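You operate a simulated robot arm through the tools that you are given. There is no shell and no other tool. Be economical: measure what you need, move in short steps, check, and stop when the job is done.

Carry out the task below with a simulated two-armed robot. There is one attempt and no reset: what you move stays moved.

## Task
Reseat the pin of the comb holder that the slate names.
Fine: slacken the wing nut, draw the pin right out, push it home, tighten the nut again; hold it still with your other hand as you work.

The check looks at the end state, three seconds after you hand in, the way a careful person would. Anything else that was tipped, shoved, dropped, spilled or broken makes it a failure.

## Robot
Two 6-joint arms with two-finger parallel grippers on one trunk, on a base that drives. Base frame: it is fixed to the floor where the robot stands at the start and does not move with it; the origin is under the middle of the robot, x ahead of it, y to its left, z up; the surface under the hand at the start is at about z = 800. Lengths are in mm, angles in degrees, forces in N, time in s.
The left shoulder is at the start at [60, 187, 1172], the right one opposite. With the tool pointing down near the work surface each hand reaches from about 100 to 600 mm from the robot's upright axis, wherever it stands, measured 20 degrees to its own side. Places, roughly: black-handled tray [-1500, 2000, 750]; clasp lever of the blue mould [800, -700, 900]; clasp lever of the grey mould [700, -400, 900]; clay extruder plunger [800, -1100, 800]; pin of the green comb holder [500, -100, 800]; pin of the red comb holder [500, -500, 800]; plaster slab with the red grip [-1500, 1500, 750]; plaster slab with the yellow grip [-1500, 1000, 750]; push rod of the blue mould [800, -700, 800]; push rod of the grey mould [800, -400, 800]; red slide of the gauge [800, 0, 800]; ribbed clay piece [-1500, 1500, 750]; white rod [-1500, 1750, 750]; wing nut of the gauge [800, -100, 800]; wing nut of the green comb holder [500, 0, 900]; wing nut of the red comb holder [500, -400, 900]. Payload 1.57 kg a hand.
The tool frame of a hand sits at the grasp point between the pads (the TCP): z along the fingers, y along the line on which they close. The tips reach 30 mm beyond it. The gripper opens to 110 mm. The fingers are 24 mm wide and 12 mm thick; the gripper's body (48 by 112 mm) begins 78 mm behind the TCP.
Orientation is told as [roll, pitch, yaw] about the base's x, y, z axes, in that order, counted from this pose: with the fingers straight down and closing along the base's y, the tool's x points along the base's -x, its y along +y and its z along -z.

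## Interface
- The arms move only by the tool move_arm. It takes "left_rows", "right_rows" or both (then of equal length, played together; a hand with none holds still); each is a list of rows, each a list of 7 numbers: the shift along the base's x, y, z in units of 40 mm (1.0 is 40 mm), then the turn, a rotation vector about the base's x, y, z in units of 4 degrees (1.0 is 4 degrees), then the gripper command, from -1 (fully open) to 1 (shut), values between in proportion. In form: [[x, y, z, wx, wy, wz, jaw], ...]. A call has 1 to 8 rows; each row shifts and turns the commanded pose from where the row before left it. A call with a number of a shift or a turn outside -1 to 1 is refused whole. Rows are played at 5 a second. More than 50 mm and 8.6 degrees between two rows, or a gripper value outside its range, and nothing of the call is played. Where a pose cannot be reached the arm comes as near as it can. A force on the tool above 40 N (or 10 N above the force at the start of the call, whichever is more), or a blocked arm, ends the call early, and 0.2 s more pass. Each finger travels about 153 mm/s and halts on what it meets, pressing with about 30 N; the grip force reading is that of the motor and also rises with nothing between the fingers. The clock runs only during rows and for 0.2 s after the last one: add rows that do not move to give the fingers time. The reply holds the time, the measured pose of the TCP, the force on the tool along the base axes, the opening and the grip force, in the units named above and with some noise, with the torque about the TCP (base axes, N m) and any sound that the robot's microphone picked up.
- Cameras (640 x 400 px; columns grow to the right, rows downward): "scene" is now at [3.6, -16.3, 1696.9]; the picture's right is [-0.27, -0.96, 0.00], its down [-0.85, 0.23, -0.47] and it looks along [0.45, -0.13, -0.88] (base axes); focal length 288 px, centre (320, 200). "left" rides on the left gripper at [70, -16, -141] in its tool frame; the picture's right is [0.23, 0.97, 0.00], its down [-0.86, 0.20, -0.48] and it looks along [-0.47, 0.11, 0.88] (tool axes); focal length 222 px, centre (320, 200). "right" rides on the right gripper at [70, 16, -141] in its tool frame; the picture's right is [-0.23, 0.97, 0.00], its down [-0.86, -0.20, -0.48] and it looks along [-0.47, -0.11, 0.88] (tool axes); focal length 222 px, centre (320, 200). There is no depth. A picture from a camera that has moved, and an enlarged one, comes with that camera's place and axes in the base frame and with its lens.
- get_image(camera): a new picture of that camera. The clock stands still meanwhile.
- move_column(by): slides the trunk up (or, below 0, down) by that many mm; the arms and the scene camera ride with it, the base frame stays. It gives what a move gives, with no picture.
- steer(legs): drives the robot by 1 to 6 legs, each [ahead, left, turn to the left] in mm, mm and degrees, along the robot's own axes; the way and the turn of a leg run together, so that a leg with both is an arc; at most 1500 mm and 180 degrees a leg. The arms and the cameras ride along, it lands a little off, and it stops where it bumps. It gives what a move gives.
- pan_tilt(pan, tilt): turns the head with the scene camera to pan (to the left, within 86 degrees either way) and tilt (down, from -29 to 69), counted from straight ahead of the robot. It gives what a move gives.
- zoom(camera, box): a new picture of the part [left, top, right, bottom] of that camera's present view, enlarged. The clock stands still meanwhile.
- hand_in(): hands the job in; it is judged then, once.

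Go step by step. Nothing tells you exact positions but the pictures and the camera data: compare them with the known pose of the tool, close in by small moves and look again before you grip or let go. The budget is 120 turns and 108 pictures, counting those below and the enlarged ones. Unless the task says otherwise, let go and move clear before handing in, and close with one line.

The tools are called after "Request:" as a command line: name --argument value ..., lists and objects as JSON in quotes. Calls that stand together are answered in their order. move_arm: Moves the arms, as the interface text tells. Its arguments: {"type":"object","properties":{"left_rows":{"type":"array","items":{"type":"array","items":{"type":"number"}}},"right_rows":{"type":"array","items":{"type":"array","items":{"type":"number"}}}},"required":[]} The other tools are called the same way: move_column (by) slides the trunk up or down; steer (legs) drives the base; pan_tilt (pan, tilt) turns the head that bears the scene camera; get_image (camera) takes a picture; zoom (camera, box) takes an enlarged picture of a part of a camera's view; hand_in () hands the job in.

At the start:

```text
clock: 0.0
left_tool_pos: [403.2, -48.5, 1130.3]
left_tool_rot: [0.0, 0.0, 0.0]
left_wrist_force: [-0.8, -0.2, 0.0]
left_moment: [-0.05, -0.01, 0.02]
left_width: 110.0
left_grip_force: 0.0
right_tool_pos: [274.1, -378.6, 1221.0]
right_tool_rot: [0.0, 0.0, -0.1]
right_wrist_force: [0.6, -1.2, 0.0]
right_moment: [-0.01, -0.03, -0.01]
right_width: 110.0
right_grip_force: 0.0
trunk travel left (down, up): [-800.0, 190.0]
robot x, y, heading: [-0.3, 1.0, 0.0]
head pan, tilt: [-15.4, 61.8]
```

scene: 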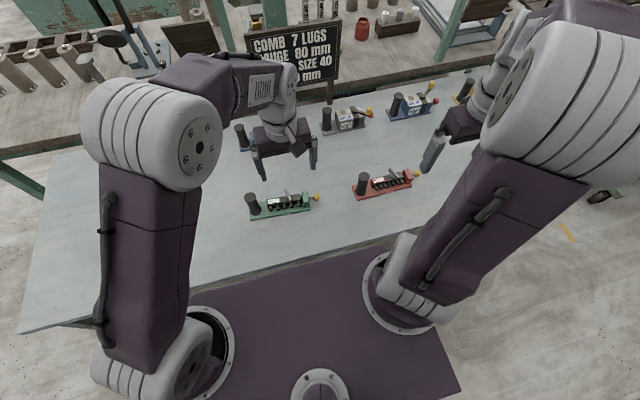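
right: 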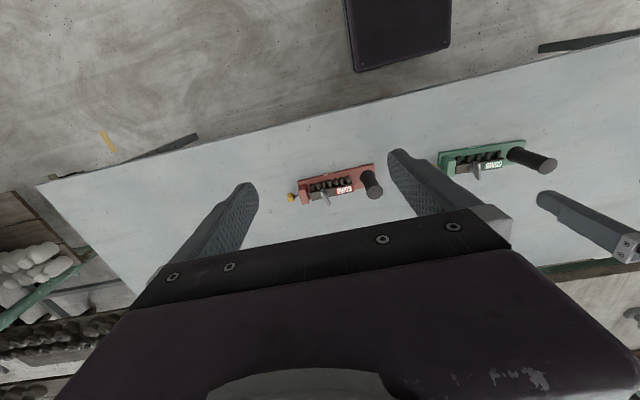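
left: 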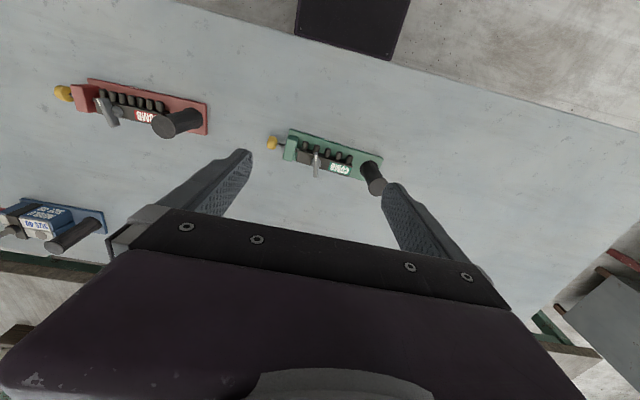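

I see a slate behind the bench and a green and a red comb holder. I'll enlarge the slate and both holders first.

Request:
zoom --camera "scene" --box '[230, 10, 360, 91]'

Request:
zoom --camera "scene" --box '[240, 160, 340, 222]'

Request:
zoom --camera "scene" --box '[340, 150, 440, 212]'

Request:
zoom --camera "left" --box '[240, 100, 420, 212]'

Request:
zoom --camera "right" --box '[270, 130, 430, 230]'

```text
4.92 times, centred on (295, 50) of scene
camera zoom: at [3.6, -16.3, 1696.9], right [-0.27, -0.96, 0.0], down [-0.85, 0.23, -0.47], along [0.45, -0.13, -0.88], focal length 1417 px, centre (443, 936)
```

zoom: 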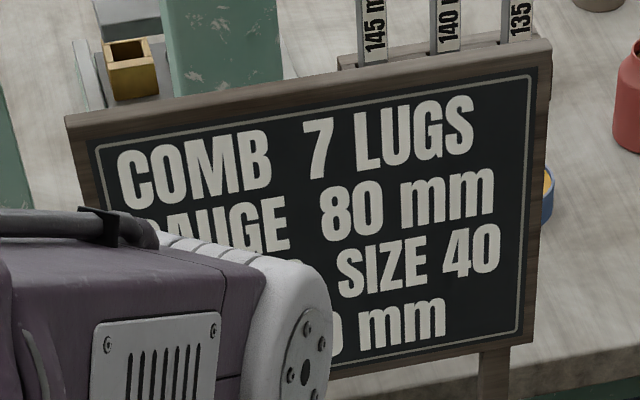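

```text
6.40 times, centred on (290, 191) of scene
camera zoom: at [3.6, -16.3, 1696.9], right [-0.27, -0.96, 0.0], down [-0.85, 0.23, -0.47], along [0.45, -0.13, -0.88], focal length 1843 px, centre (512, 258)
```

zoom: 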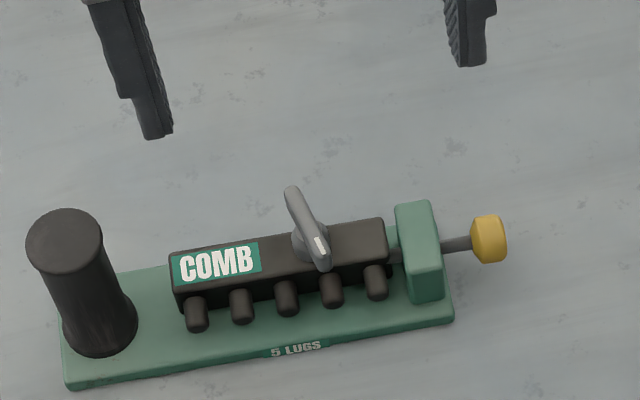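

```text
6.40 times, centred on (390, 181) of scene
camera zoom: at [3.6, -16.3, 1696.9], right [-0.27, -0.96, 0.0], down [-0.85, 0.23, -0.47], along [0.45, -0.13, -0.88], focal length 1843 px, centre (-128, 322)
```

zoom: 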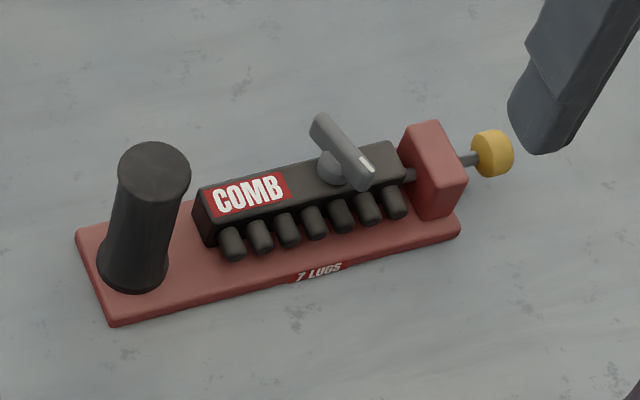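

```text
3.56 times, centred on (330, 156) of left
camera zoom: at [333.7, -64.8, 1272.9], right [-0.23, 0.97, 0.0], down [0.86, 0.2, 0.48], along [0.47, 0.11, -0.88], focal length 790 px, centre (284, 356)
```

zoom: 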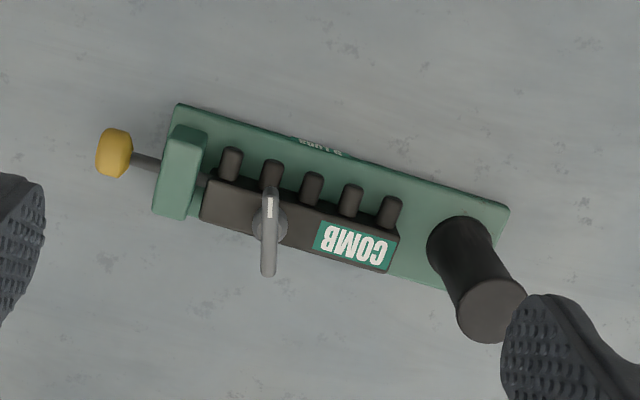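

```text
4.00 times, centred on (350, 180) of right
camera zoom: at [203.9, -362.1, 1361.4], right [0.23, 0.97, 0.0], down [0.86, -0.2, 0.48], along [0.47, -0.11, -0.88], focal length 888 px, centre (200, 280)
```

zoom: 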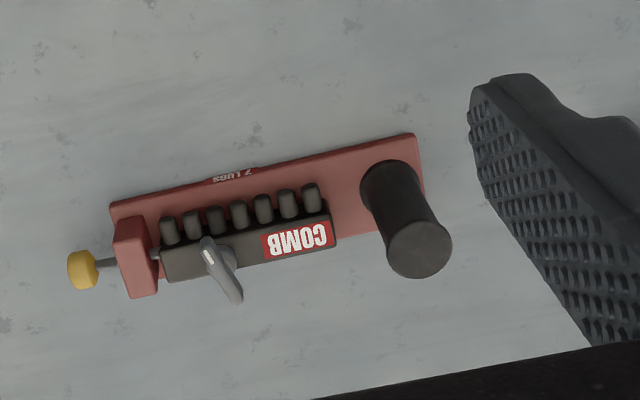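

The slate calls for the 7-lug comb, which is the red holder. It lies along y with its post at about (457,-288), nut at about (467,-409,860) and knob at about (462,-503,830). I want to strafe right so both hands reach it well, so I'll check that the way is clear first.

Request:
pan_tilt --pan -75 --tilt 45

Request:
get_image --camera "scene"

```text
clock: 1.3
left_tool_pos: [404.3, -48.2, 1130.7]
left_tool_rot: [0.0, 0.0, 0.0]
left_wrist_force: [-0.2, 0.1, -0.5]
left_moment: [0.02, 0.01, 0.0]
left_width: 109.9
left_grip_force: 0.0
right_tool_pos: [273.5, -379.5, 1220.5]
right_tool_rot: [0.0, 0.0, 0.0]
right_wrist_force: [0.1, -0.6, -0.9]
right_moment: [-0.04, 0.0, 0.02]
right_width: 110.0
right_grip_force: 0.1
trunk travel left (down, up): [-800.0, 190.0]
robot x, y, heading: [1.3, 0.6, -0.0]
head pan, tilt: [-75.0, 45.0]
```

```text
99 pictures are left
camera scene: at [-37.5, -77.7, 1718.5], right [-0.97, -0.26, 0.0], down [-0.18, 0.68, -0.71], along [0.18, -0.68, -0.71], focal length 288 px, centre (320, 200)
```

scene: 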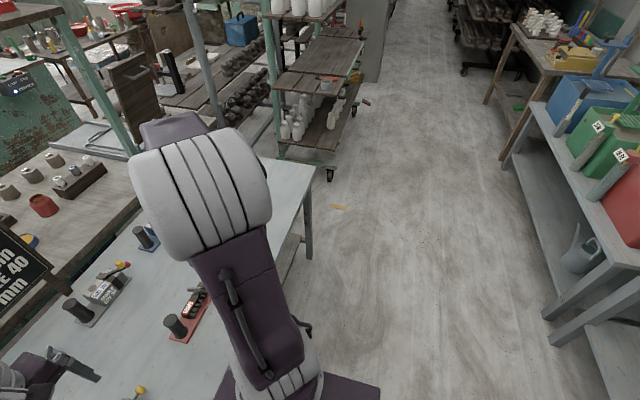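

The way to the right is clear. I'll strafe 360 mm and aim the head at the holder.

Request:
steer --legs '[[0, -360, 0]]'

Request:
pan_tilt --pan 0 --tilt 62

Request:
get_image --camera "scene"

Request:
get_image --camera "left"

Request:
get_image --camera "right"

```text
clock: 3.6
left_tool_pos: [403.8, -400.8, 1131.7]
left_tool_rot: [-0.1, 0.0, 0.2]
left_wrist_force: [0.4, -0.1, -0.5]
left_moment: [-0.02, -0.02, -0.04]
left_width: 109.9
left_grip_force: 0.0
right_tool_pos: [275.4, -732.9, 1219.7]
right_tool_rot: [-0.1, 0.0, 0.2]
right_wrist_force: [0.1, 0.6, -0.4]
right_moment: [0.01, 0.0, 0.01]
right_width: 109.9
right_grip_force: 0.0
trunk travel left (down, up): [-800.0, 190.0]
robot x, y, heading: [-2.8, -355.4, 0.3]
head pan, tilt: [-75.0, 45.0]
```

```text
clock: 5.1
left_tool_pos: [404.5, -403.3, 1130.5]
left_tool_rot: [-0.1, 0.0, 0.1]
left_wrist_force: [0.2, 0.8, -0.1]
left_moment: [0.0, -0.01, -0.01]
left_width: 109.9
left_grip_force: 0.0
right_tool_pos: [277.2, -735.1, 1221.0]
right_tool_rot: [0.0, 0.0, 0.2]
right_wrist_force: [-0.8, 0.2, -0.3]
right_moment: [0.02, 0.01, 0.0]
right_width: 109.9
right_grip_force: 0.1
trunk travel left (down, up): [-800.0, 190.0]
robot x, y, heading: [-0.6, -355.2, 0.2]
head pan, tilt: [0.0, 62.0]
```

```text
98 pictures are left
camera scene: at [6.3, -356.0, 1696.7], right [0.0, -1.0, 0.0], down [-0.88, 0.0, -0.47], along [0.47, 0.0, -0.88], focal length 288 px, centre (320, 200)
```

scene: 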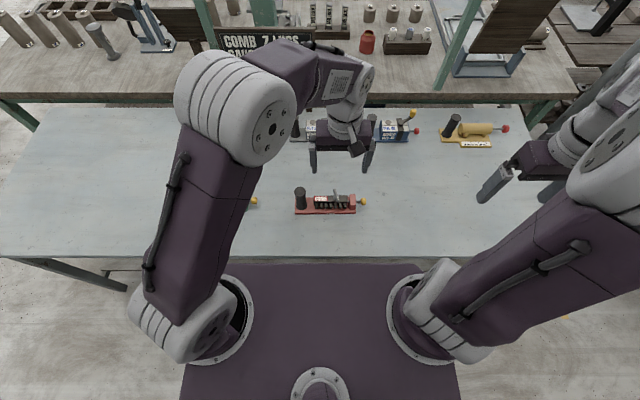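

```text
97 pictures are left
camera left: at [334.5, -420.4, 1272.8], right [-0.23, 0.97, 0.0], down [0.85, 0.2, 0.48], along [0.47, 0.11, -0.88], focal length 222 px, centre (320, 200)
```

left: 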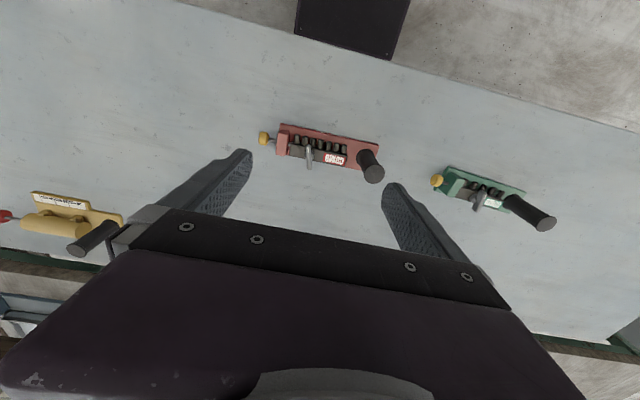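

```text
96 pictures are left
camera right: at [205.6, -718.1, 1361.3], right [0.22, 0.97, 0.0], down [0.86, -0.2, 0.48], along [0.47, -0.11, -0.88], focal length 222 px, centre (320, 200)
```

right: 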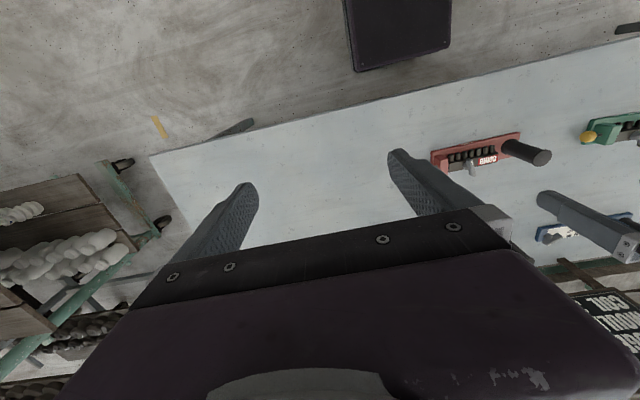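

Drive done. Now I'll turn the left hand to yaw -90 above the post so its fingers close along x and leave room for the right hand.

Request:
move_arm --left_rows '[[0.166, 0.36, 0, 0, 0, -1, -1], [0.166, 0.36, 0, 0, 0, -1, -1], [0.166, 0.36, 0, 0, 0, -1, -1], [0.166, 0.36, 0, 0, 0, -1, -1], [0.166, 0.36, 0, 0, 0, -1, -1], [0.166, 0.36, 0, 0, 0, -1, -1], [0.166, 0.36, 0, 0, 0, -1, -1], [0.166, 0.36, 0, 0, 0, -1, -1]]' --right_rows '[[0.45, 0.5, -0.2, 0, 0, 0, -1], [0.45, 0.5, -0.2, 0, 0, 0, -1], [0.45, 0.5, -0.2, 0, 0, 0, -1], [0.45, 0.5, -0.2, 0, 0, 0, -1], [0.45, 0.5, -0.2, 0, 0, 0, -1], [0.45, 0.5, -0.2, 0, 0, 0, -1], [0.45, 0.5, -0.2, 0, 0, 0, -1], [0.45, 0.5, -0.2, 0, 0, 0, -1]]'

Request:
move_arm --left_rows '[[0, 0, 0, 0, 0, -1, -1], [0, 0, 0, 0, 0, -1, -1], [0, 0, 0, 0, 0, -1, -1], [0, 0, 0, 0, 0, -1, -1], [0, 0, 0, 0, 0, -1, -1], [0, 0, 0, 0, 0, -1, -1], [0, 0, 0, 0, 0, -1, -1], [0, 0, 0, 0, 0, -1, -1]]'

Request:
move_arm --left_rows '[[0, 0, 0, 0, 0, -1, -1], [0, 0, 0, 0, 0, -1, -1], [0, 0, 0, 0, 0, -1, -1], [0, 0, 0, 0, 0, -1, -1], [0, 0, 0, 0, 0, -1, -1], [0, 0, 0, 0, 0, -1, -1], [0, 0, 0, 0, 0, -0.5, -1]]'

Request:
get_image --camera "left"

Request:
get_image --camera "right"

Request:
get_image --camera "scene"

```text
clock: 6.9
left_tool_pos: [456.9, -285.9, 1129.4]
left_tool_rot: [-0.1, 0.1, -31.9]
left_wrist_force: [0.3, 0.2, 0.2]
left_moment: [-0.02, 0.01, 0.01]
left_width: 110.3
left_grip_force: 0.1
right_tool_pos: [420.7, -573.4, 1157.1]
right_tool_rot: [-0.1, 0.0, 0.2]
right_wrist_force: [1.1, -0.1, 0.3]
right_moment: [0.01, -0.01, 0.01]
right_width: 110.1
right_grip_force: 0.1
trunk travel left (down, up): [-800.0, 190.0]
robot x, y, heading: [0.4, -356.8, 0.2]
head pan, tilt: [0.0, 62.0]
```

```text
clock: 8.7
left_tool_pos: [457.3, -287.1, 1132.4]
left_tool_rot: [0.1, 0.0, -63.9]
left_wrist_force: [-0.3, 0.7, -0.3]
left_moment: [0.0, 0.03, -0.01]
left_width: 109.8
left_grip_force: 0.1
right_tool_pos: [419.4, -573.1, 1158.2]
right_tool_rot: [-0.1, 0.1, 0.2]
right_wrist_force: [-1.1, 0.1, 0.8]
right_moment: [0.02, -0.01, -0.01]
right_width: 110.1
right_grip_force: 0.0
trunk travel left (down, up): [-800.0, 190.0]
robot x, y, heading: [-1.2, -356.0, 0.6]
head pan, tilt: [0.0, 62.0]
```

```text
clock: 10.3
left_tool_pos: [456.8, -288.2, 1131.4]
left_tool_rot: [-0.1, 0.0, -90.0]
left_wrist_force: [0.3, -0.1, 0.5]
left_moment: [-0.02, 0.0, 0.0]
left_width: 109.8
left_grip_force: 0.1
right_tool_pos: [418.5, -573.3, 1157.8]
right_tool_rot: [-0.1, 0.0, 0.2]
right_wrist_force: [0.0, 0.6, 0.4]
right_moment: [0.0, -0.01, 0.0]
right_width: 110.0
right_grip_force: 0.1
trunk travel left (down, up): [-800.0, 190.0]
robot x, y, heading: [-1.9, -354.2, 0.1]
head pan, tilt: [0.0, 62.0]
```

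```text
95 pictures are left
camera left: at [440.5, -218.5, 1272.8], right [0.97, 0.23, 0.0], down [0.2, -0.85, 0.48], along [0.11, -0.47, -0.88], focal length 222 px, centre (320, 200)
```

left: 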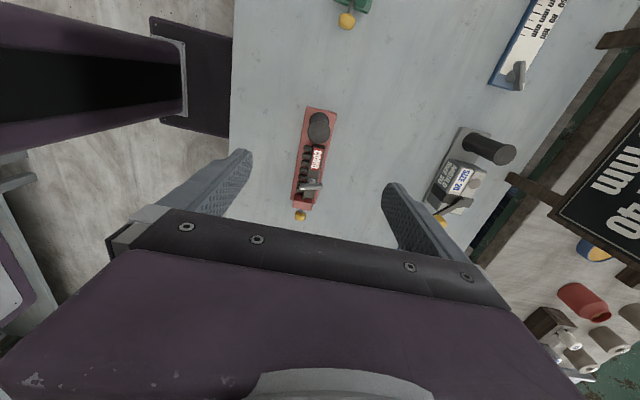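

```text
94 pictures are left
camera right: at [349.2, -557.1, 1298.5], right [0.22, 0.97, 0.0], down [0.86, -0.2, 0.48], along [0.47, -0.11, -0.88], focal length 222 px, centre (320, 200)
```

right: 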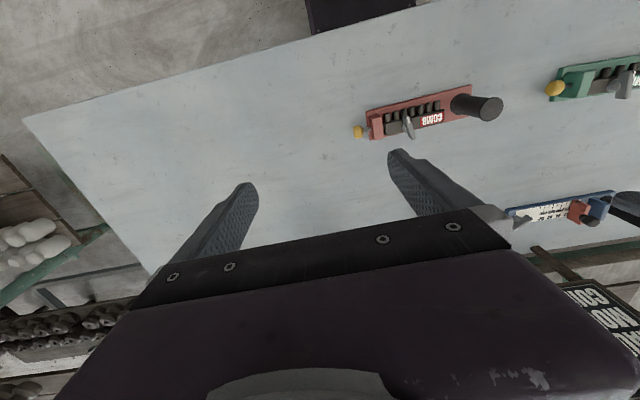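

```text
93 pictures are left
camera scene: at [6.3, -355.5, 1696.7], right [0.0, -1.0, 0.0], down [-0.88, 0.0, -0.47], along [0.47, 0.0, -0.88], focal length 288 px, centre (320, 200)
```

scene: 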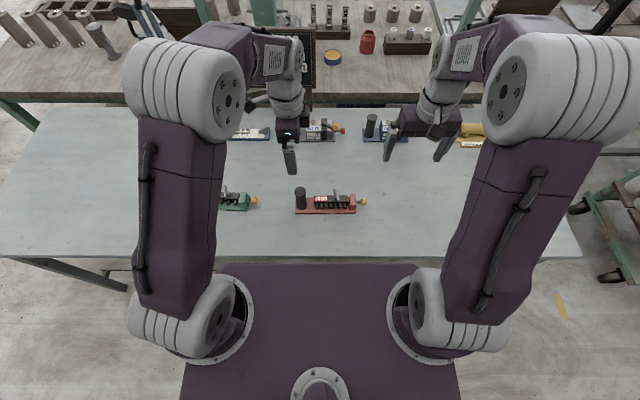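

Both hands are well placed. I'll enlarge the holder from three cameras to get precise positions.

Request:
zoom --camera "scene" --box '[285, 175, 375, 231]'

Request:
zoom --camera "left" --box '[220, 95, 420, 220]'

Request:
zoom --camera "right" --box '[345, 65, 515, 171]'

```text
7.11 times, centred on (330, 203) of scene
camera zoom: at [6.3, -355.5, 1696.7], right [0.0, -1.0, 0.0], down [-0.88, 0.0, -0.47], along [0.47, 0.0, -0.88], focal length 2047 px, centre (249, 179)
```

zoom: 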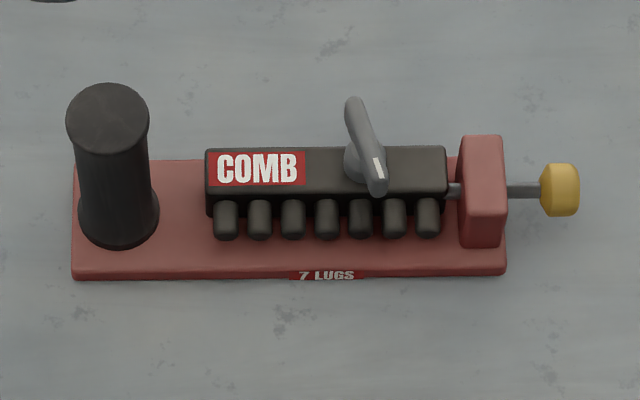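

```text
3.20 times, centred on (320, 158) of left
camera zoom: at [440.5, -218.5, 1272.8], right [0.97, 0.23, 0.0], down [0.2, -0.85, 0.48], along [0.11, -0.47, -0.88], focal length 711 px, centre (320, 336)
```

zoom: 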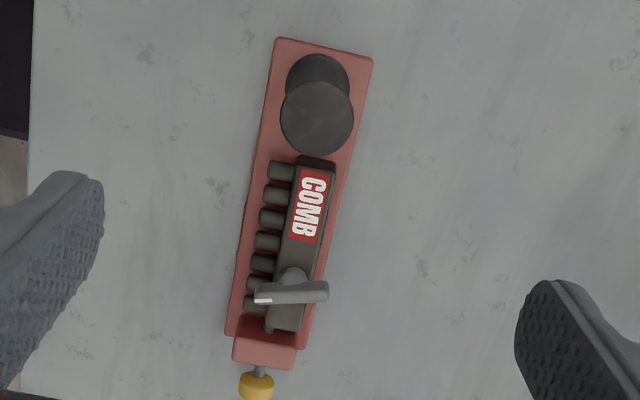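

```text
3.76 times, centred on (430, 118) of right
camera zoom: at [349.2, -557.1, 1298.5], right [0.22, 0.97, 0.0], down [0.86, -0.2, 0.48], along [0.47, -0.11, -0.88], focal length 836 px, centre (-94, 509)
```

zoom: 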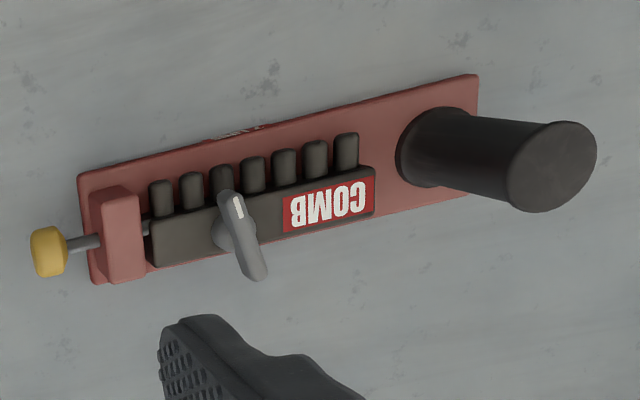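

The post centre is at about (456,-292), top z 908, Ø36. The wing centre is at (466,-410,862) and the knob at (461,-505,830). I'll lower the left hand around the post with the jaw partly closed.

Request:
move_arm --left_rows '[[0, -0.1, -0.82, 0, 0, 0, -1], [0, 0, -0.82, 0, 0, 0, -1], [0, 0, -0.82, 0, 0, 0, -1], [0, 0, -0.82, 0, 0, 0, -1], [0, 0, -0.82, 0, 0, 0, -0.6], [0, 0, -0.82, 0, 0, 0, -0.3], [0, 0, -0.82, 0, 0, 0, -0.1], [0, 0, -0.82, 0, 0, 0, -0.1]]'

Request:
get_image --camera "left"

Request:
zoom --camera "scene" --box '[260, 150, 400, 238]'

Request:
get_image --camera "right"

```text
clock: 12.1
left_tool_pos: [456.7, -291.9, 865.7]
left_tool_rot: [0.1, 0.0, -89.8]
left_wrist_force: [0.7, -0.5, -0.9]
left_moment: [-0.01, 0.0, 0.02]
left_width: 60.4
left_grip_force: 0.0
right_tool_pos: [420.4, -573.3, 1158.4]
right_tool_rot: [0.0, 0.1, 0.2]
right_wrist_force: [0.4, -0.5, 0.4]
right_moment: [-0.01, 0.03, 0.01]
right_width: 110.2
right_grip_force: 0.2
trunk travel left (down, up): [-800.0, 190.0]
robot x, y, heading: [1.3, -358.3, 0.4]
head pan, tilt: [0.0, 62.0]
```

```text
89 pictures are left
camera left: at [440.1, -223.2, 1008.5], right [0.97, 0.23, 0.0], down [0.2, -0.85, 0.48], along [0.11, -0.47, -0.88], focal length 222 px, centre (320, 200)
```

left: 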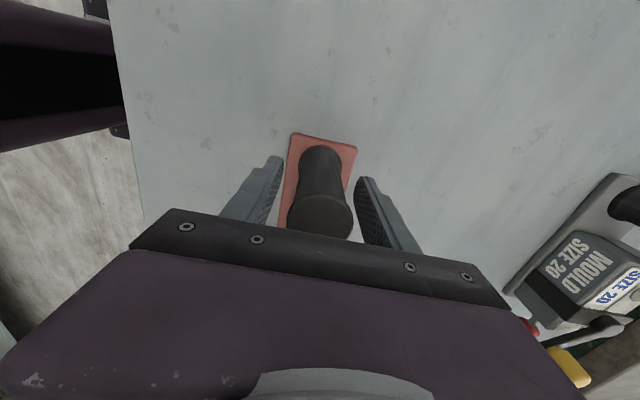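

```text
4.55 times, centred on (330, 194) of scene
camera zoom: at [7.2, -355.4, 1696.8], right [0.0, -1.0, 0.0], down [-0.88, 0.0, -0.47], along [0.47, 0.0, -0.88], focal length 1309 px, centre (274, 227)
```

zoom: 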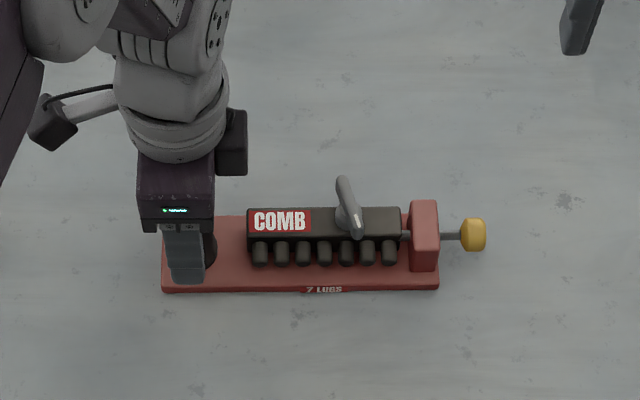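

```text
87 pictures are left
camera right: at [349.9, -557.0, 1298.4], right [0.22, 0.97, 0.0], down [0.86, -0.2, 0.48], along [0.47, -0.11, -0.88], focal length 222 px, centre (320, 200)
```

right: 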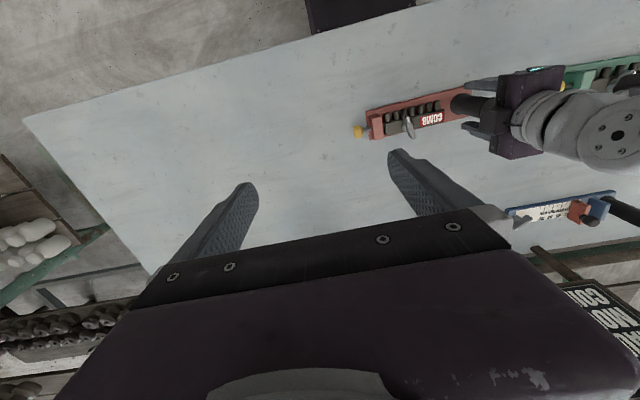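

The post is centred between the left fingers. I'll lean the left hand 20° towards +y to make room for the right hand, and then grip.

Request:
move_arm --left_rows '[[0, 0, 0, -1, 0, 0, -0.1], [0, 0, 0, -1, 0, 0, -0.1], [0, 0, 0, -1, 0, 0, -0.1], [0, 0, 0, -1, 0, 0, -0.1], [0, 0, 0, -1, 0, 0, -0.1], [0, 0, 0, 0, 0, 0, 0.2], [0, 0, 0, 0, 0, 0, 0.3], [0, 0, 0, 0, 0, 0, 0.3]]'

Request:
zoom --camera "left" --box '[220, 100, 420, 225]'

Request:
zoom --camera "scene" --box '[260, 150, 400, 238]'

```text
clock: 13.9
left_tool_pos: [457.1, -293.5, 867.3]
left_tool_rot: [-0.1, -20.0, -89.8]
left_wrist_force: [0.8, -0.1, -0.1]
left_moment: [0.01, 0.0, -0.04]
left_width: 38.5
left_grip_force: 0.0
right_tool_pos: [420.4, -573.8, 1157.1]
right_tool_rot: [0.0, 0.0, 0.2]
right_wrist_force: [0.1, -0.8, -0.3]
right_moment: [0.01, 0.0, 0.01]
right_width: 110.0
right_grip_force: 0.0
trunk travel left (down, up): [-800.0, 190.0]
robot x, y, heading: [-2.0, -358.2, -0.2]
head pan, tilt: [0.0, 62.0]
```

```text
3.20 times, centred on (320, 162) of left
camera zoom: at [440.6, -178.6, 977.7], right [0.97, 0.22, -0.08], down [0.2, -0.64, 0.74], along [0.11, -0.74, -0.67], focal length 711 px, centre (320, 320)
```

zoom: 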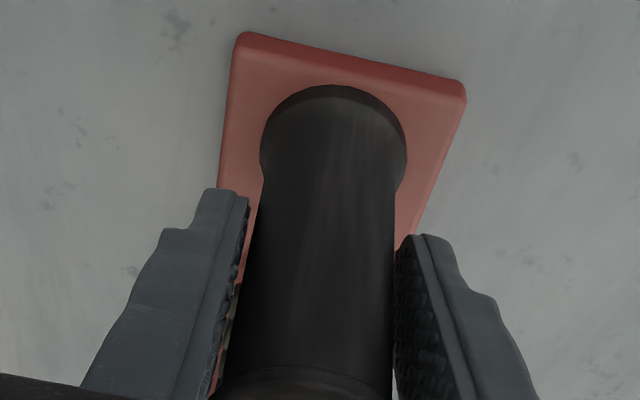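

```text
4.55 times, centred on (330, 194) of scene
camera zoom: at [6.5, -355.3, 1696.7], right [0.0, -1.0, 0.0], down [-0.88, 0.0, -0.47], along [0.47, 0.0, -0.88], focal length 1309 px, centre (274, 227)
```

zoom: 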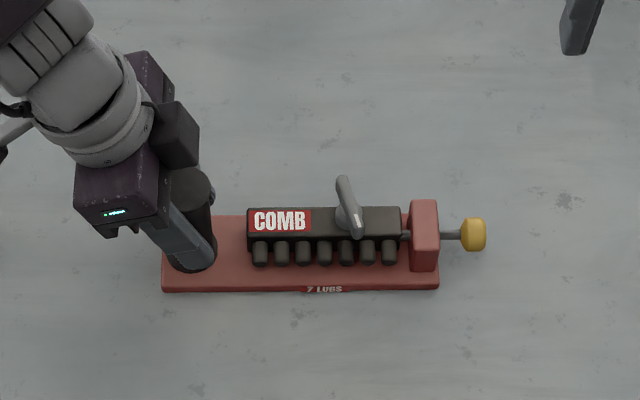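

Left fingers are nearly touching. I'll close them on the post and bring the right hand above the wing nut at yaw 12°.

Request:
move_arm --left_rows '[[0.03, 0, 0, 0, 0, 0, 0.3], [0, 0, 0, 0, 0, 0, 0.4], [0, 0, 0, 0, 0, 0, 0.6], [0, 0, 0, 0, 0, 0, 1]]'

Request:
move_arm --right_rows '[[0.144, 0.51, -0.616, 0, 0, 0.375, 0], [0.144, 0.51, -0.616, 0, 0, 0.375, 0], [0.144, 0.51, -0.616, 0, 0, 0.375, 0], [0.144, 0.51, -0.616, 0, 0, 0.375, 0], [0.144, 0.51, -0.616, 0, 0, 0.375, 0.2], [0.144, 0.51, -0.616, 0, 0, 0.375, 0.2], [0.144, 0.51, -0.616, 0, 0, 0.375, 0.2], [0.144, 0.51, -0.616, 0, 0, 0.375, 0.2]]'

Request:
get_image --camera "right"

Request:
zoom --camera "scene" --box '[240, 130, 420, 242]'

```text
clock: 14.9
left_tool_pos: [458.6, -292.9, 868.0]
left_tool_rot: [-0.1, -20.0, -89.8]
left_wrist_force: [-0.5, -0.2, 0.2]
left_moment: [-0.31, -0.08, -0.02]
left_width: 32.9
left_grip_force: 30.1
right_tool_pos: [420.8, -572.9, 1158.4]
right_tool_rot: [0.0, 0.0, 0.3]
right_wrist_force: [-0.1, 0.2, 0.0]
right_moment: [0.01, -0.01, -0.01]
right_width: 110.0
right_grip_force: 0.1
trunk travel left (down, up): [-800.0, 190.0]
robot x, y, heading: [0.6, -356.3, 0.0]
head pan, tilt: [0.0, 62.0]
```

```text
clock: 16.7
left_tool_pos: [458.0, -291.3, 869.5]
left_tool_rot: [-0.2, -20.0, -89.8]
left_wrist_force: [-0.8, 0.3, 1.4]
left_moment: [-0.43, -0.07, -0.15]
left_width: 33.0
left_grip_force: 29.9
right_tool_pos: [468.2, -410.7, 959.5]
right_tool_rot: [-0.1, 0.1, 12.3]
right_wrist_force: [0.3, 0.6, 0.3]
right_moment: [0.01, 0.02, -0.01]
right_width: 44.2
right_grip_force: 0.0
trunk travel left (down, up): [-800.0, 190.0]
robot x, y, heading: [1.7, -362.0, 0.1]
head pan, tilt: [0.0, 62.0]
```

```text
84 pictures are left
camera right: at [395.6, -407.8, 1099.9], right [0.02, 1.0, 0.0], down [0.88, -0.01, 0.48], along [0.48, -0.01, -0.88], focal length 222 px, centre (320, 200)
```

right: 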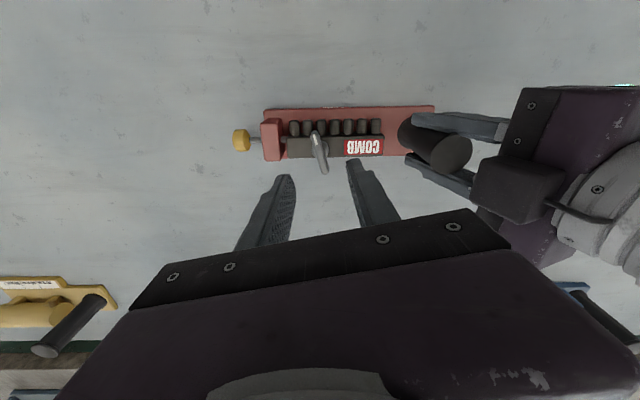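

```text
3.56 times, centred on (330, 186) of scene
camera zoom: at [6.2, -355.3, 1696.8], right [0.0, -1.0, 0.0], down [-0.88, 0.0, -0.47], along [0.47, 0.0, -0.88], focal length 1024 px, centre (284, 250)
```

zoom: 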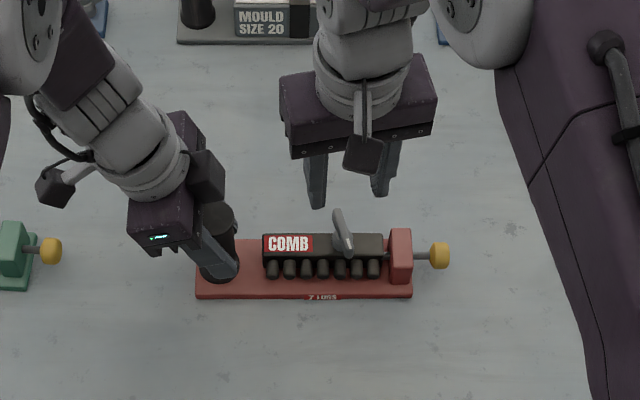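

The right hand is above the nut. I'll descend to TCP z≈885 and check.

Request:
move_arm --right_rows '[[-0.03, 0.01, -0.62, 0, 0, 0, 0.2], [0, 0, -0.62, 0, 0, 0.3, 0.2], [0, 0, -0.62, 0, 0, 0.3, 0.2], [0, 0, 0, 0, 0, 0, 0.3]]'

Request:
zoom --camera "right" --box '[240, 80, 400, 180]'

Request:
zoom --camera "scene" --box '[280, 160, 380, 222]'

Request:
zoom --camera "left" --box '[220, 150, 420, 275]'

```text
clock: 17.7
left_tool_pos: [457.9, -292.6, 868.5]
left_tool_rot: [-0.1, -19.9, -89.8]
left_wrist_force: [-1.4, 0.1, 0.7]
left_moment: [-0.08, -0.1, 0.0]
left_width: 33.2
left_grip_force: 30.0
right_tool_pos: [465.6, -410.2, 885.3]
right_tool_rot: [0.0, 0.0, 14.7]
right_wrist_force: [0.2, -0.1, 0.9]
right_moment: [-0.03, -0.01, -0.04]
right_width: 38.7
right_grip_force: 0.1
trunk travel left (down, up): [-800.0, 190.0]
robot x, y, heading: [2.6, -356.0, 0.4]
head pan, tilt: [0.0, 62.0]
```

```text
4.00 times, centred on (320, 130) of right
camera zoom: at [393.0, -412.7, 1025.6], right [-0.03, 1.0, 0.0], down [0.88, 0.02, 0.48], along [0.48, 0.01, -0.88], focal length 888 px, centre (320, 480)
```

zoom: 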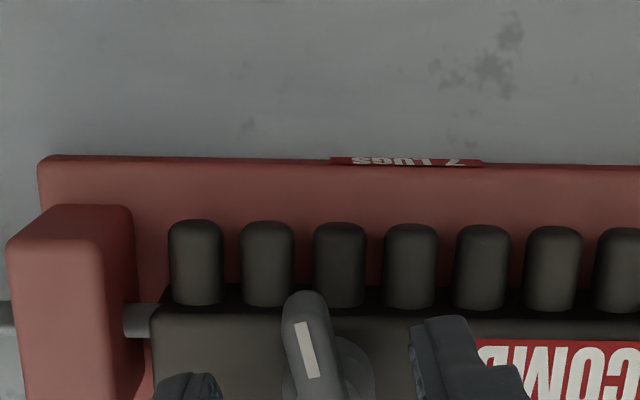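

```text
6.40 times, centred on (330, 191) of scene
camera zoom: at [6.0, -355.5, 1696.7], right [0.0, -1.0, 0.0], down [-0.88, 0.0, -0.47], along [0.47, 0.0, -0.88], focal length 1843 px, centre (256, 258)
```

zoom: 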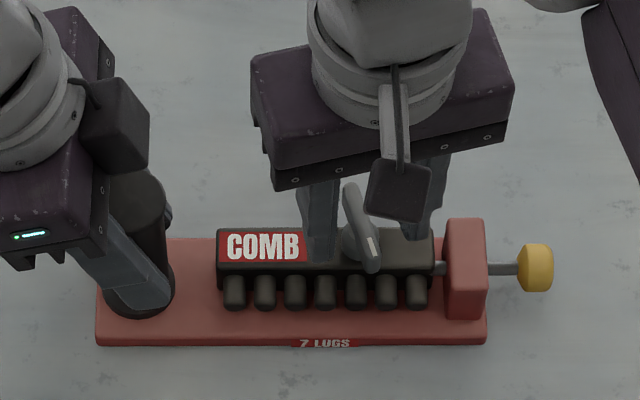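

```text
3.20 times, centred on (320, 212) of left
camera zoom: at [441.5, -178.3, 978.1], right [0.97, 0.22, -0.08], down [0.2, -0.64, 0.74], along [0.11, -0.74, -0.67], focal length 711 px, centre (320, 160)
```

zoom: 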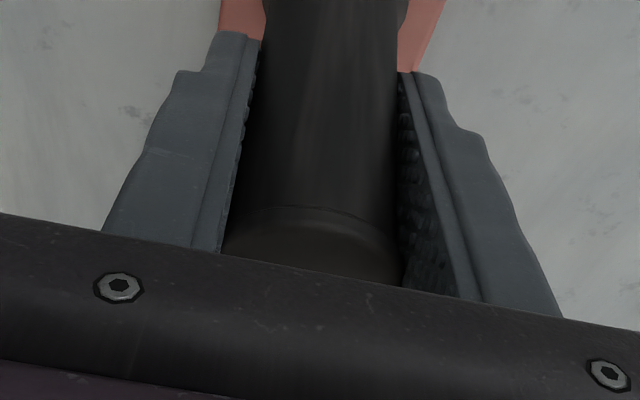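

The wing sits between the right fingers. I'll lower 6 mm and close gently on it.

Request:
move_arm --right_rows '[[0, 0, -0.15, 0, 0, 0, 0.3], [0, 0, 0, 0, 0, 0, 0.6], [0, 0, 0, 0, 0, 0, 0.75], [0, 0, 0, 0, 0, 0, 1], [0, 0, 0, 0, 0, 0, 1]]'

Request:
zoom --camera "right" --box '[240, 80, 400, 180]'

Request:
zoom --camera "scene" --box '[280, 160, 380, 222]'

```text
clock: 18.9
left_tool_pos: [458.3, -291.2, 868.0]
left_tool_rot: [-0.1, -20.0, -89.8]
left_wrist_force: [2.8, -10.9, -0.3]
left_moment: [0.67, -0.1, -0.03]
left_width: 33.0
left_grip_force: 29.8
right_tool_pos: [465.7, -411.2, 879.6]
right_tool_rot: [0.0, 0.1, 14.5]
right_wrist_force: [-4.5, 12.1, 2.1]
right_moment: [0.18, 0.13, 0.49]
right_width: 8.4
right_grip_force: 27.5
trunk travel left (down, up): [-800.0, 190.0]
robot x, y, heading: [0.3, -356.3, 0.1]
head pan, tilt: [0.0, 62.0]
```

```text
4.00 times, centred on (320, 130) of right
camera zoom: at [393.2, -412.0, 1020.1], right [-0.03, 1.0, 0.0], down [0.88, 0.02, 0.48], along [0.48, 0.01, -0.88], focal length 888 px, centre (320, 480)
```

zoom: 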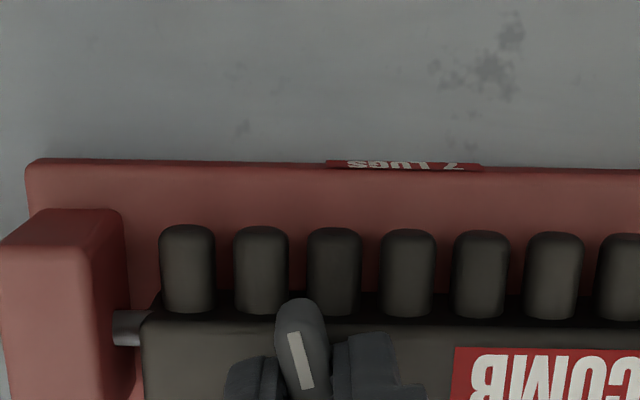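

```text
6.40 times, centred on (330, 191) of scene
camera zoom: at [6.3, -355.4, 1696.7], right [0.0, -1.0, 0.0], down [-0.88, 0.0, -0.47], along [0.47, 0.0, -0.88], focal length 1843 px, centre (256, 258)
```

zoom: 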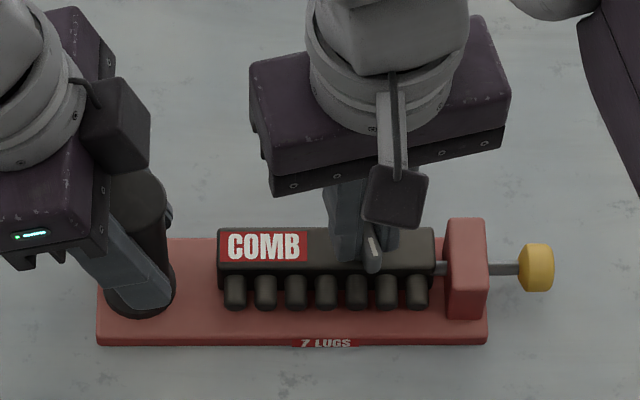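

The wing is gripped with a small sideways load. I'll shift 1.5 mm towards +y to relieve it, then begin turning counter-clockwise.

Request:
move_arm --right_rows '[[0.01, 0.04, 0, 0, 0, 0, 1], [0, 0, 0, 0, 0, 1, 1], [0, 0, 0, 0, 0, 1, 1], [0, 0, 0, 0, 0, 1, 1]]'

Request:
zoom --camera "scene" --box '[280, 160, 380, 222]'

```text
clock: 19.9
left_tool_pos: [458.2, -291.6, 867.6]
left_tool_rot: [-0.1, -20.0, -89.8]
left_wrist_force: [-2.1, 14.6, 3.9]
left_moment: [-1.02, 0.11, 0.07]
left_width: 33.0
left_grip_force: 29.9
right_tool_pos: [465.7, -411.0, 880.3]
right_tool_rot: [-0.1, 0.0, 26.7]
right_wrist_force: [3.8, -17.2, 1.1]
right_moment: [-0.1, -0.42, -0.1]
right_width: 8.7
right_grip_force: 27.5
trunk travel left (down, up): [-800.0, 190.0]
robot x, y, heading: [3.1, -353.9, 0.3]
head pan, tilt: [0.0, 62.0]
```

```text
6.40 times, centred on (330, 191) of scene
camera zoom: at [5.9, -356.0, 1696.7], right [0.0, -1.0, 0.0], down [-0.88, 0.0, -0.47], along [0.47, 0.0, -0.88], focal length 1843 px, centre (256, 258)
```

zoom: 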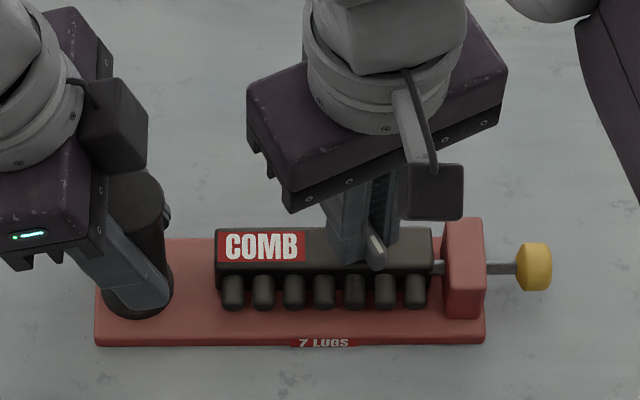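

The wing turns easily. I'll ease back 0.8 mm and keep turning counter-clockwise.

Request:
move_arm --right_rows '[[0, -0.02, 0, 0, 0, 1, 1], [0, 0, 0, 0, 0, 1, 1], [0, 0, 0, 0, 0, 1, 1], [0, 0, 0, 0, 0, 1, 1], [0, 0, 0, 0, 0, 1, 1]]'

Request:
zoom --camera "right" --box '[240, 80, 400, 180]'

```text
clock: 21.1
left_tool_pos: [457.7, -292.0, 866.8]
left_tool_rot: [0.0, -19.9, -89.7]
left_wrist_force: [-4.5, 27.9, 3.7]
left_moment: [-0.4, -0.17, -0.06]
left_width: 33.0
left_grip_force: 29.4
right_tool_pos: [465.2, -410.7, 878.2]
right_tool_rot: [-0.1, 0.0, 46.7]
right_wrist_force: [6.3, -28.4, 2.3]
right_moment: [-0.33, -0.34, -0.1]
right_width: 8.7
right_grip_force: 27.6
trunk travel left (down, up): [-800.0, 190.0]
robot x, y, heading: [2.2, -359.4, 0.1]
head pan, tilt: [0.0, 62.0]
```

```text
4.00 times, centred on (320, 130) of right
camera zoom: at [405.0, -449.3, 1020.0], right [-0.55, 0.83, 0.0], down [0.73, 0.49, 0.48], along [0.4, 0.26, -0.88], focal length 888 px, centre (320, 480)
```

zoom: 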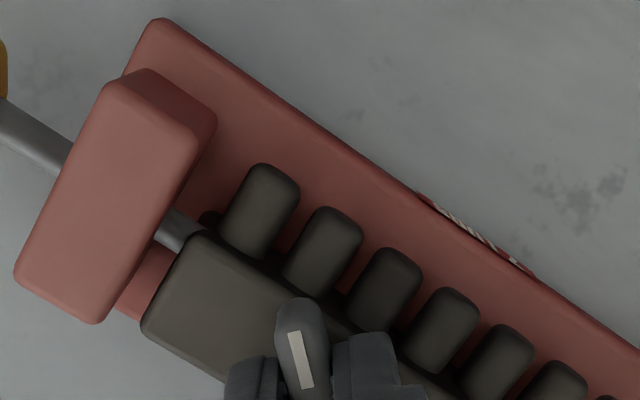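

It's turning fine, but side force is building, so I'll move 1.5 mm towards -y and continue.

Request:
move_arm --right_rows '[[0, -0.035, 0, 0, 0, 0, 1], [0, 0, 0, 0, 0, 1, 1], [0, 0, 0, 0, 0, 1, 1], [0, 0, 0, 0, 0, 1, 1], [0, 0, 0, 0, 0, 1, 1], [0, 0, 0, 0, 0, 1, 1]]'

```text
clock: 22.5
left_tool_pos: [458.2, -292.5, 868.9]
left_tool_rot: [-0.1, -20.0, -89.8]
left_wrist_force: [-4.4, 14.0, 4.9]
left_moment: [-0.89, -0.17, -0.26]
left_width: 32.7
left_grip_force: 29.8
right_tool_pos: [465.9, -412.0, 879.5]
right_tool_rot: [0.0, 0.0, 66.6]
right_wrist_force: [4.3, -15.9, 0.4]
right_moment: [-0.12, -0.13, -0.05]
right_width: 8.7
right_grip_force: 27.5
trunk travel left (down, up): [-800.0, 190.0]
robot x, y, heading: [-2.0, -350.6, -0.0]
head pan, tilt: [0.0, 62.0]
```

Request:
move_arm --right_rows '[[-0.01, -0.025, 0, 0, 0, 1, 1], [0, 0, 0, 0, 0, 1, 1], [0, 0, 0, 0, 0, 1, 1], [0, 0, 0, 0, 0, 1, 1], [0, 0, 0, 0, 0, 1, 1], [0, 0, 0, 0, 0, 1, 1], [0, 0, 0, 0, 0, 1, 1], [0, 0, 0, 0, 0, 0.5, 1]]'

Request:
zoom --camera "scene" --box '[260, 140, 400, 228]'

Request:
zoom --camera "right" --box '[240, 80, 400, 180]'

```text
clock: 24.3
left_tool_pos: [457.8, -292.9, 868.9]
left_tool_rot: [-0.1, -20.2, -89.8]
left_wrist_force: [-3.3, -12.0, 4.1]
left_moment: [-0.13, -0.21, -0.39]
left_width: 33.2
left_grip_force: 29.6
right_tool_pos: [466.1, -412.1, 879.5]
right_tool_rot: [-0.1, -0.1, 96.7]
right_wrist_force: [3.1, 12.4, -1.3]
right_moment: [0.24, 0.0, -0.04]
right_width: 8.5
right_grip_force: 27.4
trunk travel left (down, up): [-800.0, 190.0]
robot x, y, heading: [-2.3, -357.7, 0.4]
head pan, tilt: [0.0, 62.0]
```

```text
4.55 times, centred on (330, 184) of scene
camera zoom: at [6.6, -355.3, 1696.7], right [0.0, -1.0, 0.0], down [-0.88, 0.0, -0.47], along [0.47, 0.0, -0.88], focal length 1309 px, centre (274, 273)
```

zoom: 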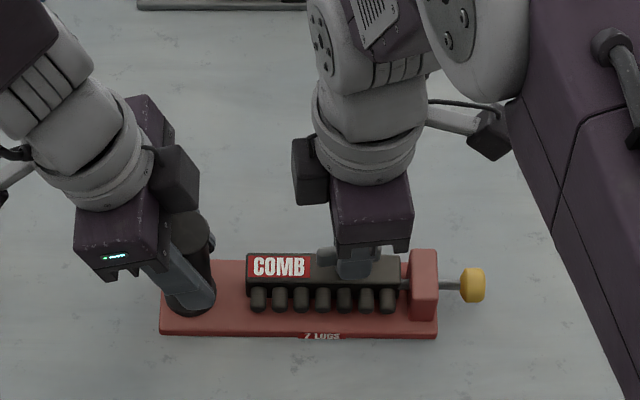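

```text
4.00 times, centred on (320, 130) of right
camera zoom: at [457.0, -482.4, 1020.2], right [-0.99, 0.11, 0.0], down [0.1, 0.87, 0.48], along [0.05, 0.48, -0.88], focal length 888 px, centre (320, 480)
```

zoom: 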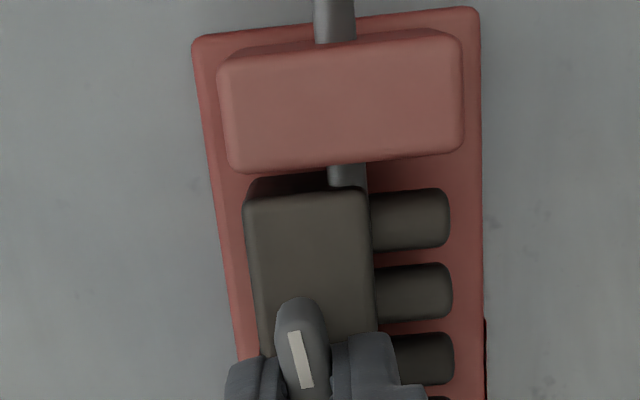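

Turned 82° so far. I'll go about 20° further while watching the torque, then release and lift.

Request:
move_arm --right_rows '[[-0.01, 0.01, 0, 0, 0, 1, 1], [0, 0, 0, 0, 0, 1, 1], [0, 0, 0, 0, 0, 1, 1], [0, 0, 0, 0, 0, 1, 1], [0, 0, 0, 0, 0, 1, 1]]'

```text
clock: 25.5
left_tool_pos: [457.9, -291.5, 868.4]
left_tool_rot: [-0.1, -19.9, -89.8]
left_wrist_force: [-4.9, -11.2, 4.3]
left_moment: [-0.42, -0.13, -0.46]
left_width: 33.1
left_grip_force: 29.8
right_tool_pos: [465.2, -411.5, 880.5]
right_tool_rot: [0.0, 0.0, 116.6]
right_wrist_force: [4.0, 11.9, -0.6]
right_moment: [0.44, 0.02, -0.07]
right_width: 8.2
right_grip_force: 27.7
trunk travel left (down, up): [-800.0, 190.0]
robot x, y, heading: [4.8, -349.7, 0.0]
head pan, tilt: [0.0, 62.0]
```

Turned about 102° in all. I'll release, lift, and move over the knob while turning back to yaw 90.

Request:
move_arm --right_rows '[[0, 0, 0, 0, 0, 0, 0.3], [0, 0, 0.9, 0, 0, 0, 0.1], [0, 0, 0.9, 0, 0, -1, 0.1], [0, -0.47, 0, 0, 0, -1, 0.1], [0, -0.47, 0, 0, 0, -1, 0.1], [0, -0.47, 0, 0, 0, -1, 0.1], [-0.05, -0.47, 0, 0, 0, -1, 0.1], [-0.05, -0.47, 0, 0, 0, -1, 0.1]]'

Request:
zoom --camera "scene" --box '[260, 140, 400, 228]'

Request:
zoom --camera "right" --box '[220, 60, 420, 185]'

```text
clock: 27.3
left_tool_pos: [457.8, -292.3, 868.4]
left_tool_rot: [-0.1, -20.0, -89.7]
left_wrist_force: [-0.6, 0.9, -0.7]
left_moment: [0.56, -0.24, 0.0]
left_width: 33.0
left_grip_force: 30.0
right_tool_pos: [461.3, -504.9, 951.7]
right_tool_rot: [-0.1, 0.0, 92.5]
right_wrist_force: [0.4, -0.7, 0.7]
right_moment: [-0.02, 0.0, 0.03]
right_width: 49.6
right_grip_force: 0.0
trunk travel left (down, up): [-800.0, 190.0]
robot x, y, heading: [1.0, -356.8, 0.1]
head pan, tilt: [0.0, 62.0]
```

```text
4.55 times, centred on (330, 184) of scene
camera zoom: at [6.5, -356.2, 1696.7], right [0.0, -1.0, 0.0], down [-0.88, 0.0, -0.47], along [0.47, 0.0, -0.88], focal length 1309 px, centre (274, 273)
```

zoom: 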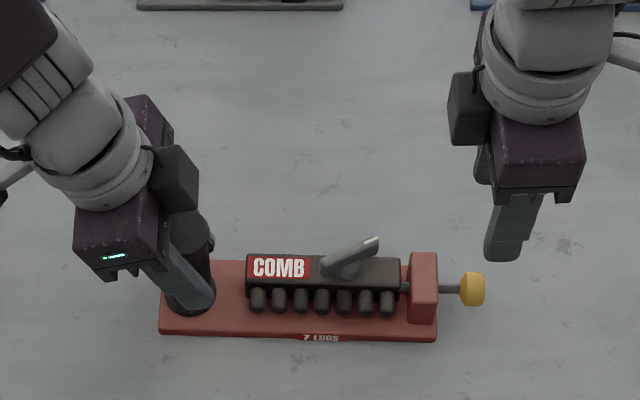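

```text
3.20 times, centred on (320, 122) of right
camera zoom: at [448.5, -576.2, 1091.7], right [-0.98, 0.18, 0.0], down [0.16, 0.86, 0.48], along [0.09, 0.47, -0.88], focal length 711 px, centre (320, 448)
```

zoom: 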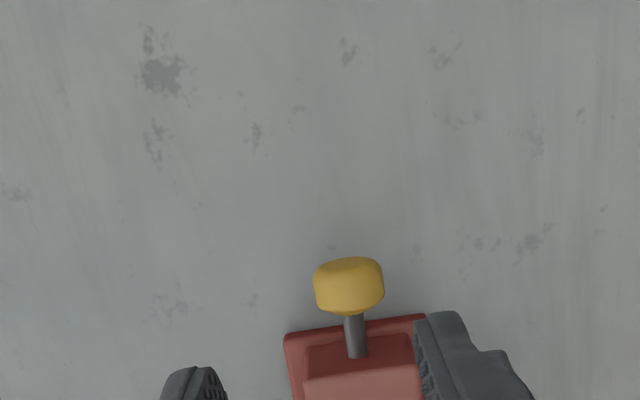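

The nut is clearly turned. The holder has swivelled about 2° about the post, so the knob is now at about (453,-503,830). I'll lower the right hand over it, aligned with the pin axis.

Request:
move_arm --right_rows '[[-0.1, -0.01, -0.5, 0, 0, -0.54, 0.1], [-0.11, 0, -0.5, 0, 0, -0.54, 0.1], [0, 0, -0.5, 0, 0, 0, 0.1], [0, 0, -0.5, 0, 0, 0, 0.1], [0, 0, -0.5, 0, 0, 0, 0.1]]'

Request:
zoom --camera "right" --box '[220, 60, 420, 185]'

Request:
zoom --camera "scene" --box '[290, 150, 390, 212]'

```text
clock: 28.5
left_tool_pos: [457.7, -291.9, 867.7]
left_tool_rot: [-0.1, -20.0, -89.8]
left_wrist_force: [0.1, -0.4, 0.2]
left_moment: [0.43, -0.14, -0.01]
left_width: 33.2
left_grip_force: 29.8
right_tool_pos: [451.3, -508.3, 850.9]
right_tool_rot: [0.0, -0.1, 88.3]
right_wrist_force: [0.2, 0.3, 0.2]
right_moment: [0.05, -0.02, 0.01]
right_width: 49.5
right_grip_force: 0.1
trunk travel left (down, up): [-800.0, 190.0]
robot x, y, heading: [0.7, -359.5, 0.1]
head pan, tilt: [0.0, 62.0]
```

```text
3.20 times, centred on (320, 122) of right
camera zoom: at [432.7, -576.6, 991.0], right [-0.97, 0.26, 0.0], down [0.23, 0.85, 0.48], along [0.12, 0.46, -0.88], focal length 711 px, centre (320, 448)
```

zoom: 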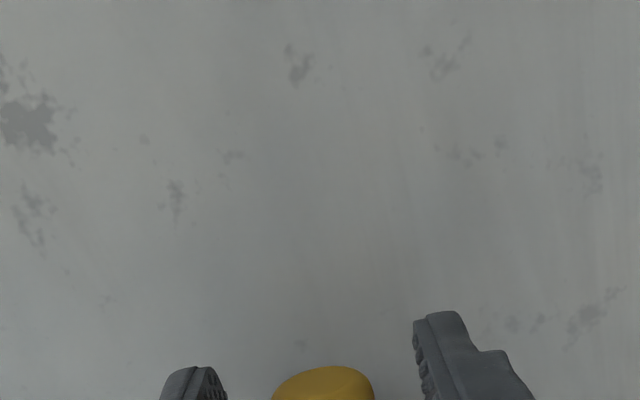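

```text
6.40 times, centred on (340, 181) of scene
camera zoom: at [6.5, -355.9, 1696.7], right [0.0, -1.0, 0.0], down [-0.88, 0.0, -0.47], along [0.47, 0.0, -0.88], focal length 1843 px, centre (192, 322)
```

zoom: 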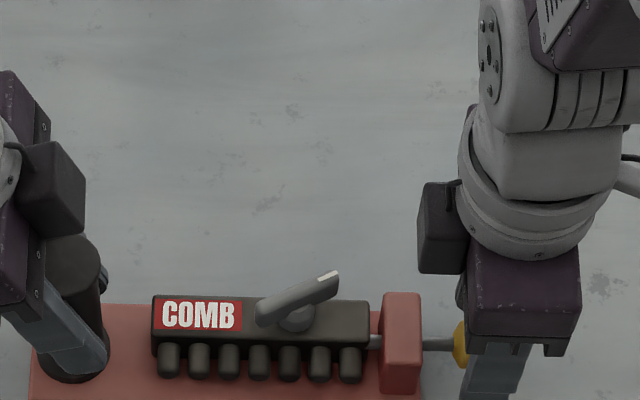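

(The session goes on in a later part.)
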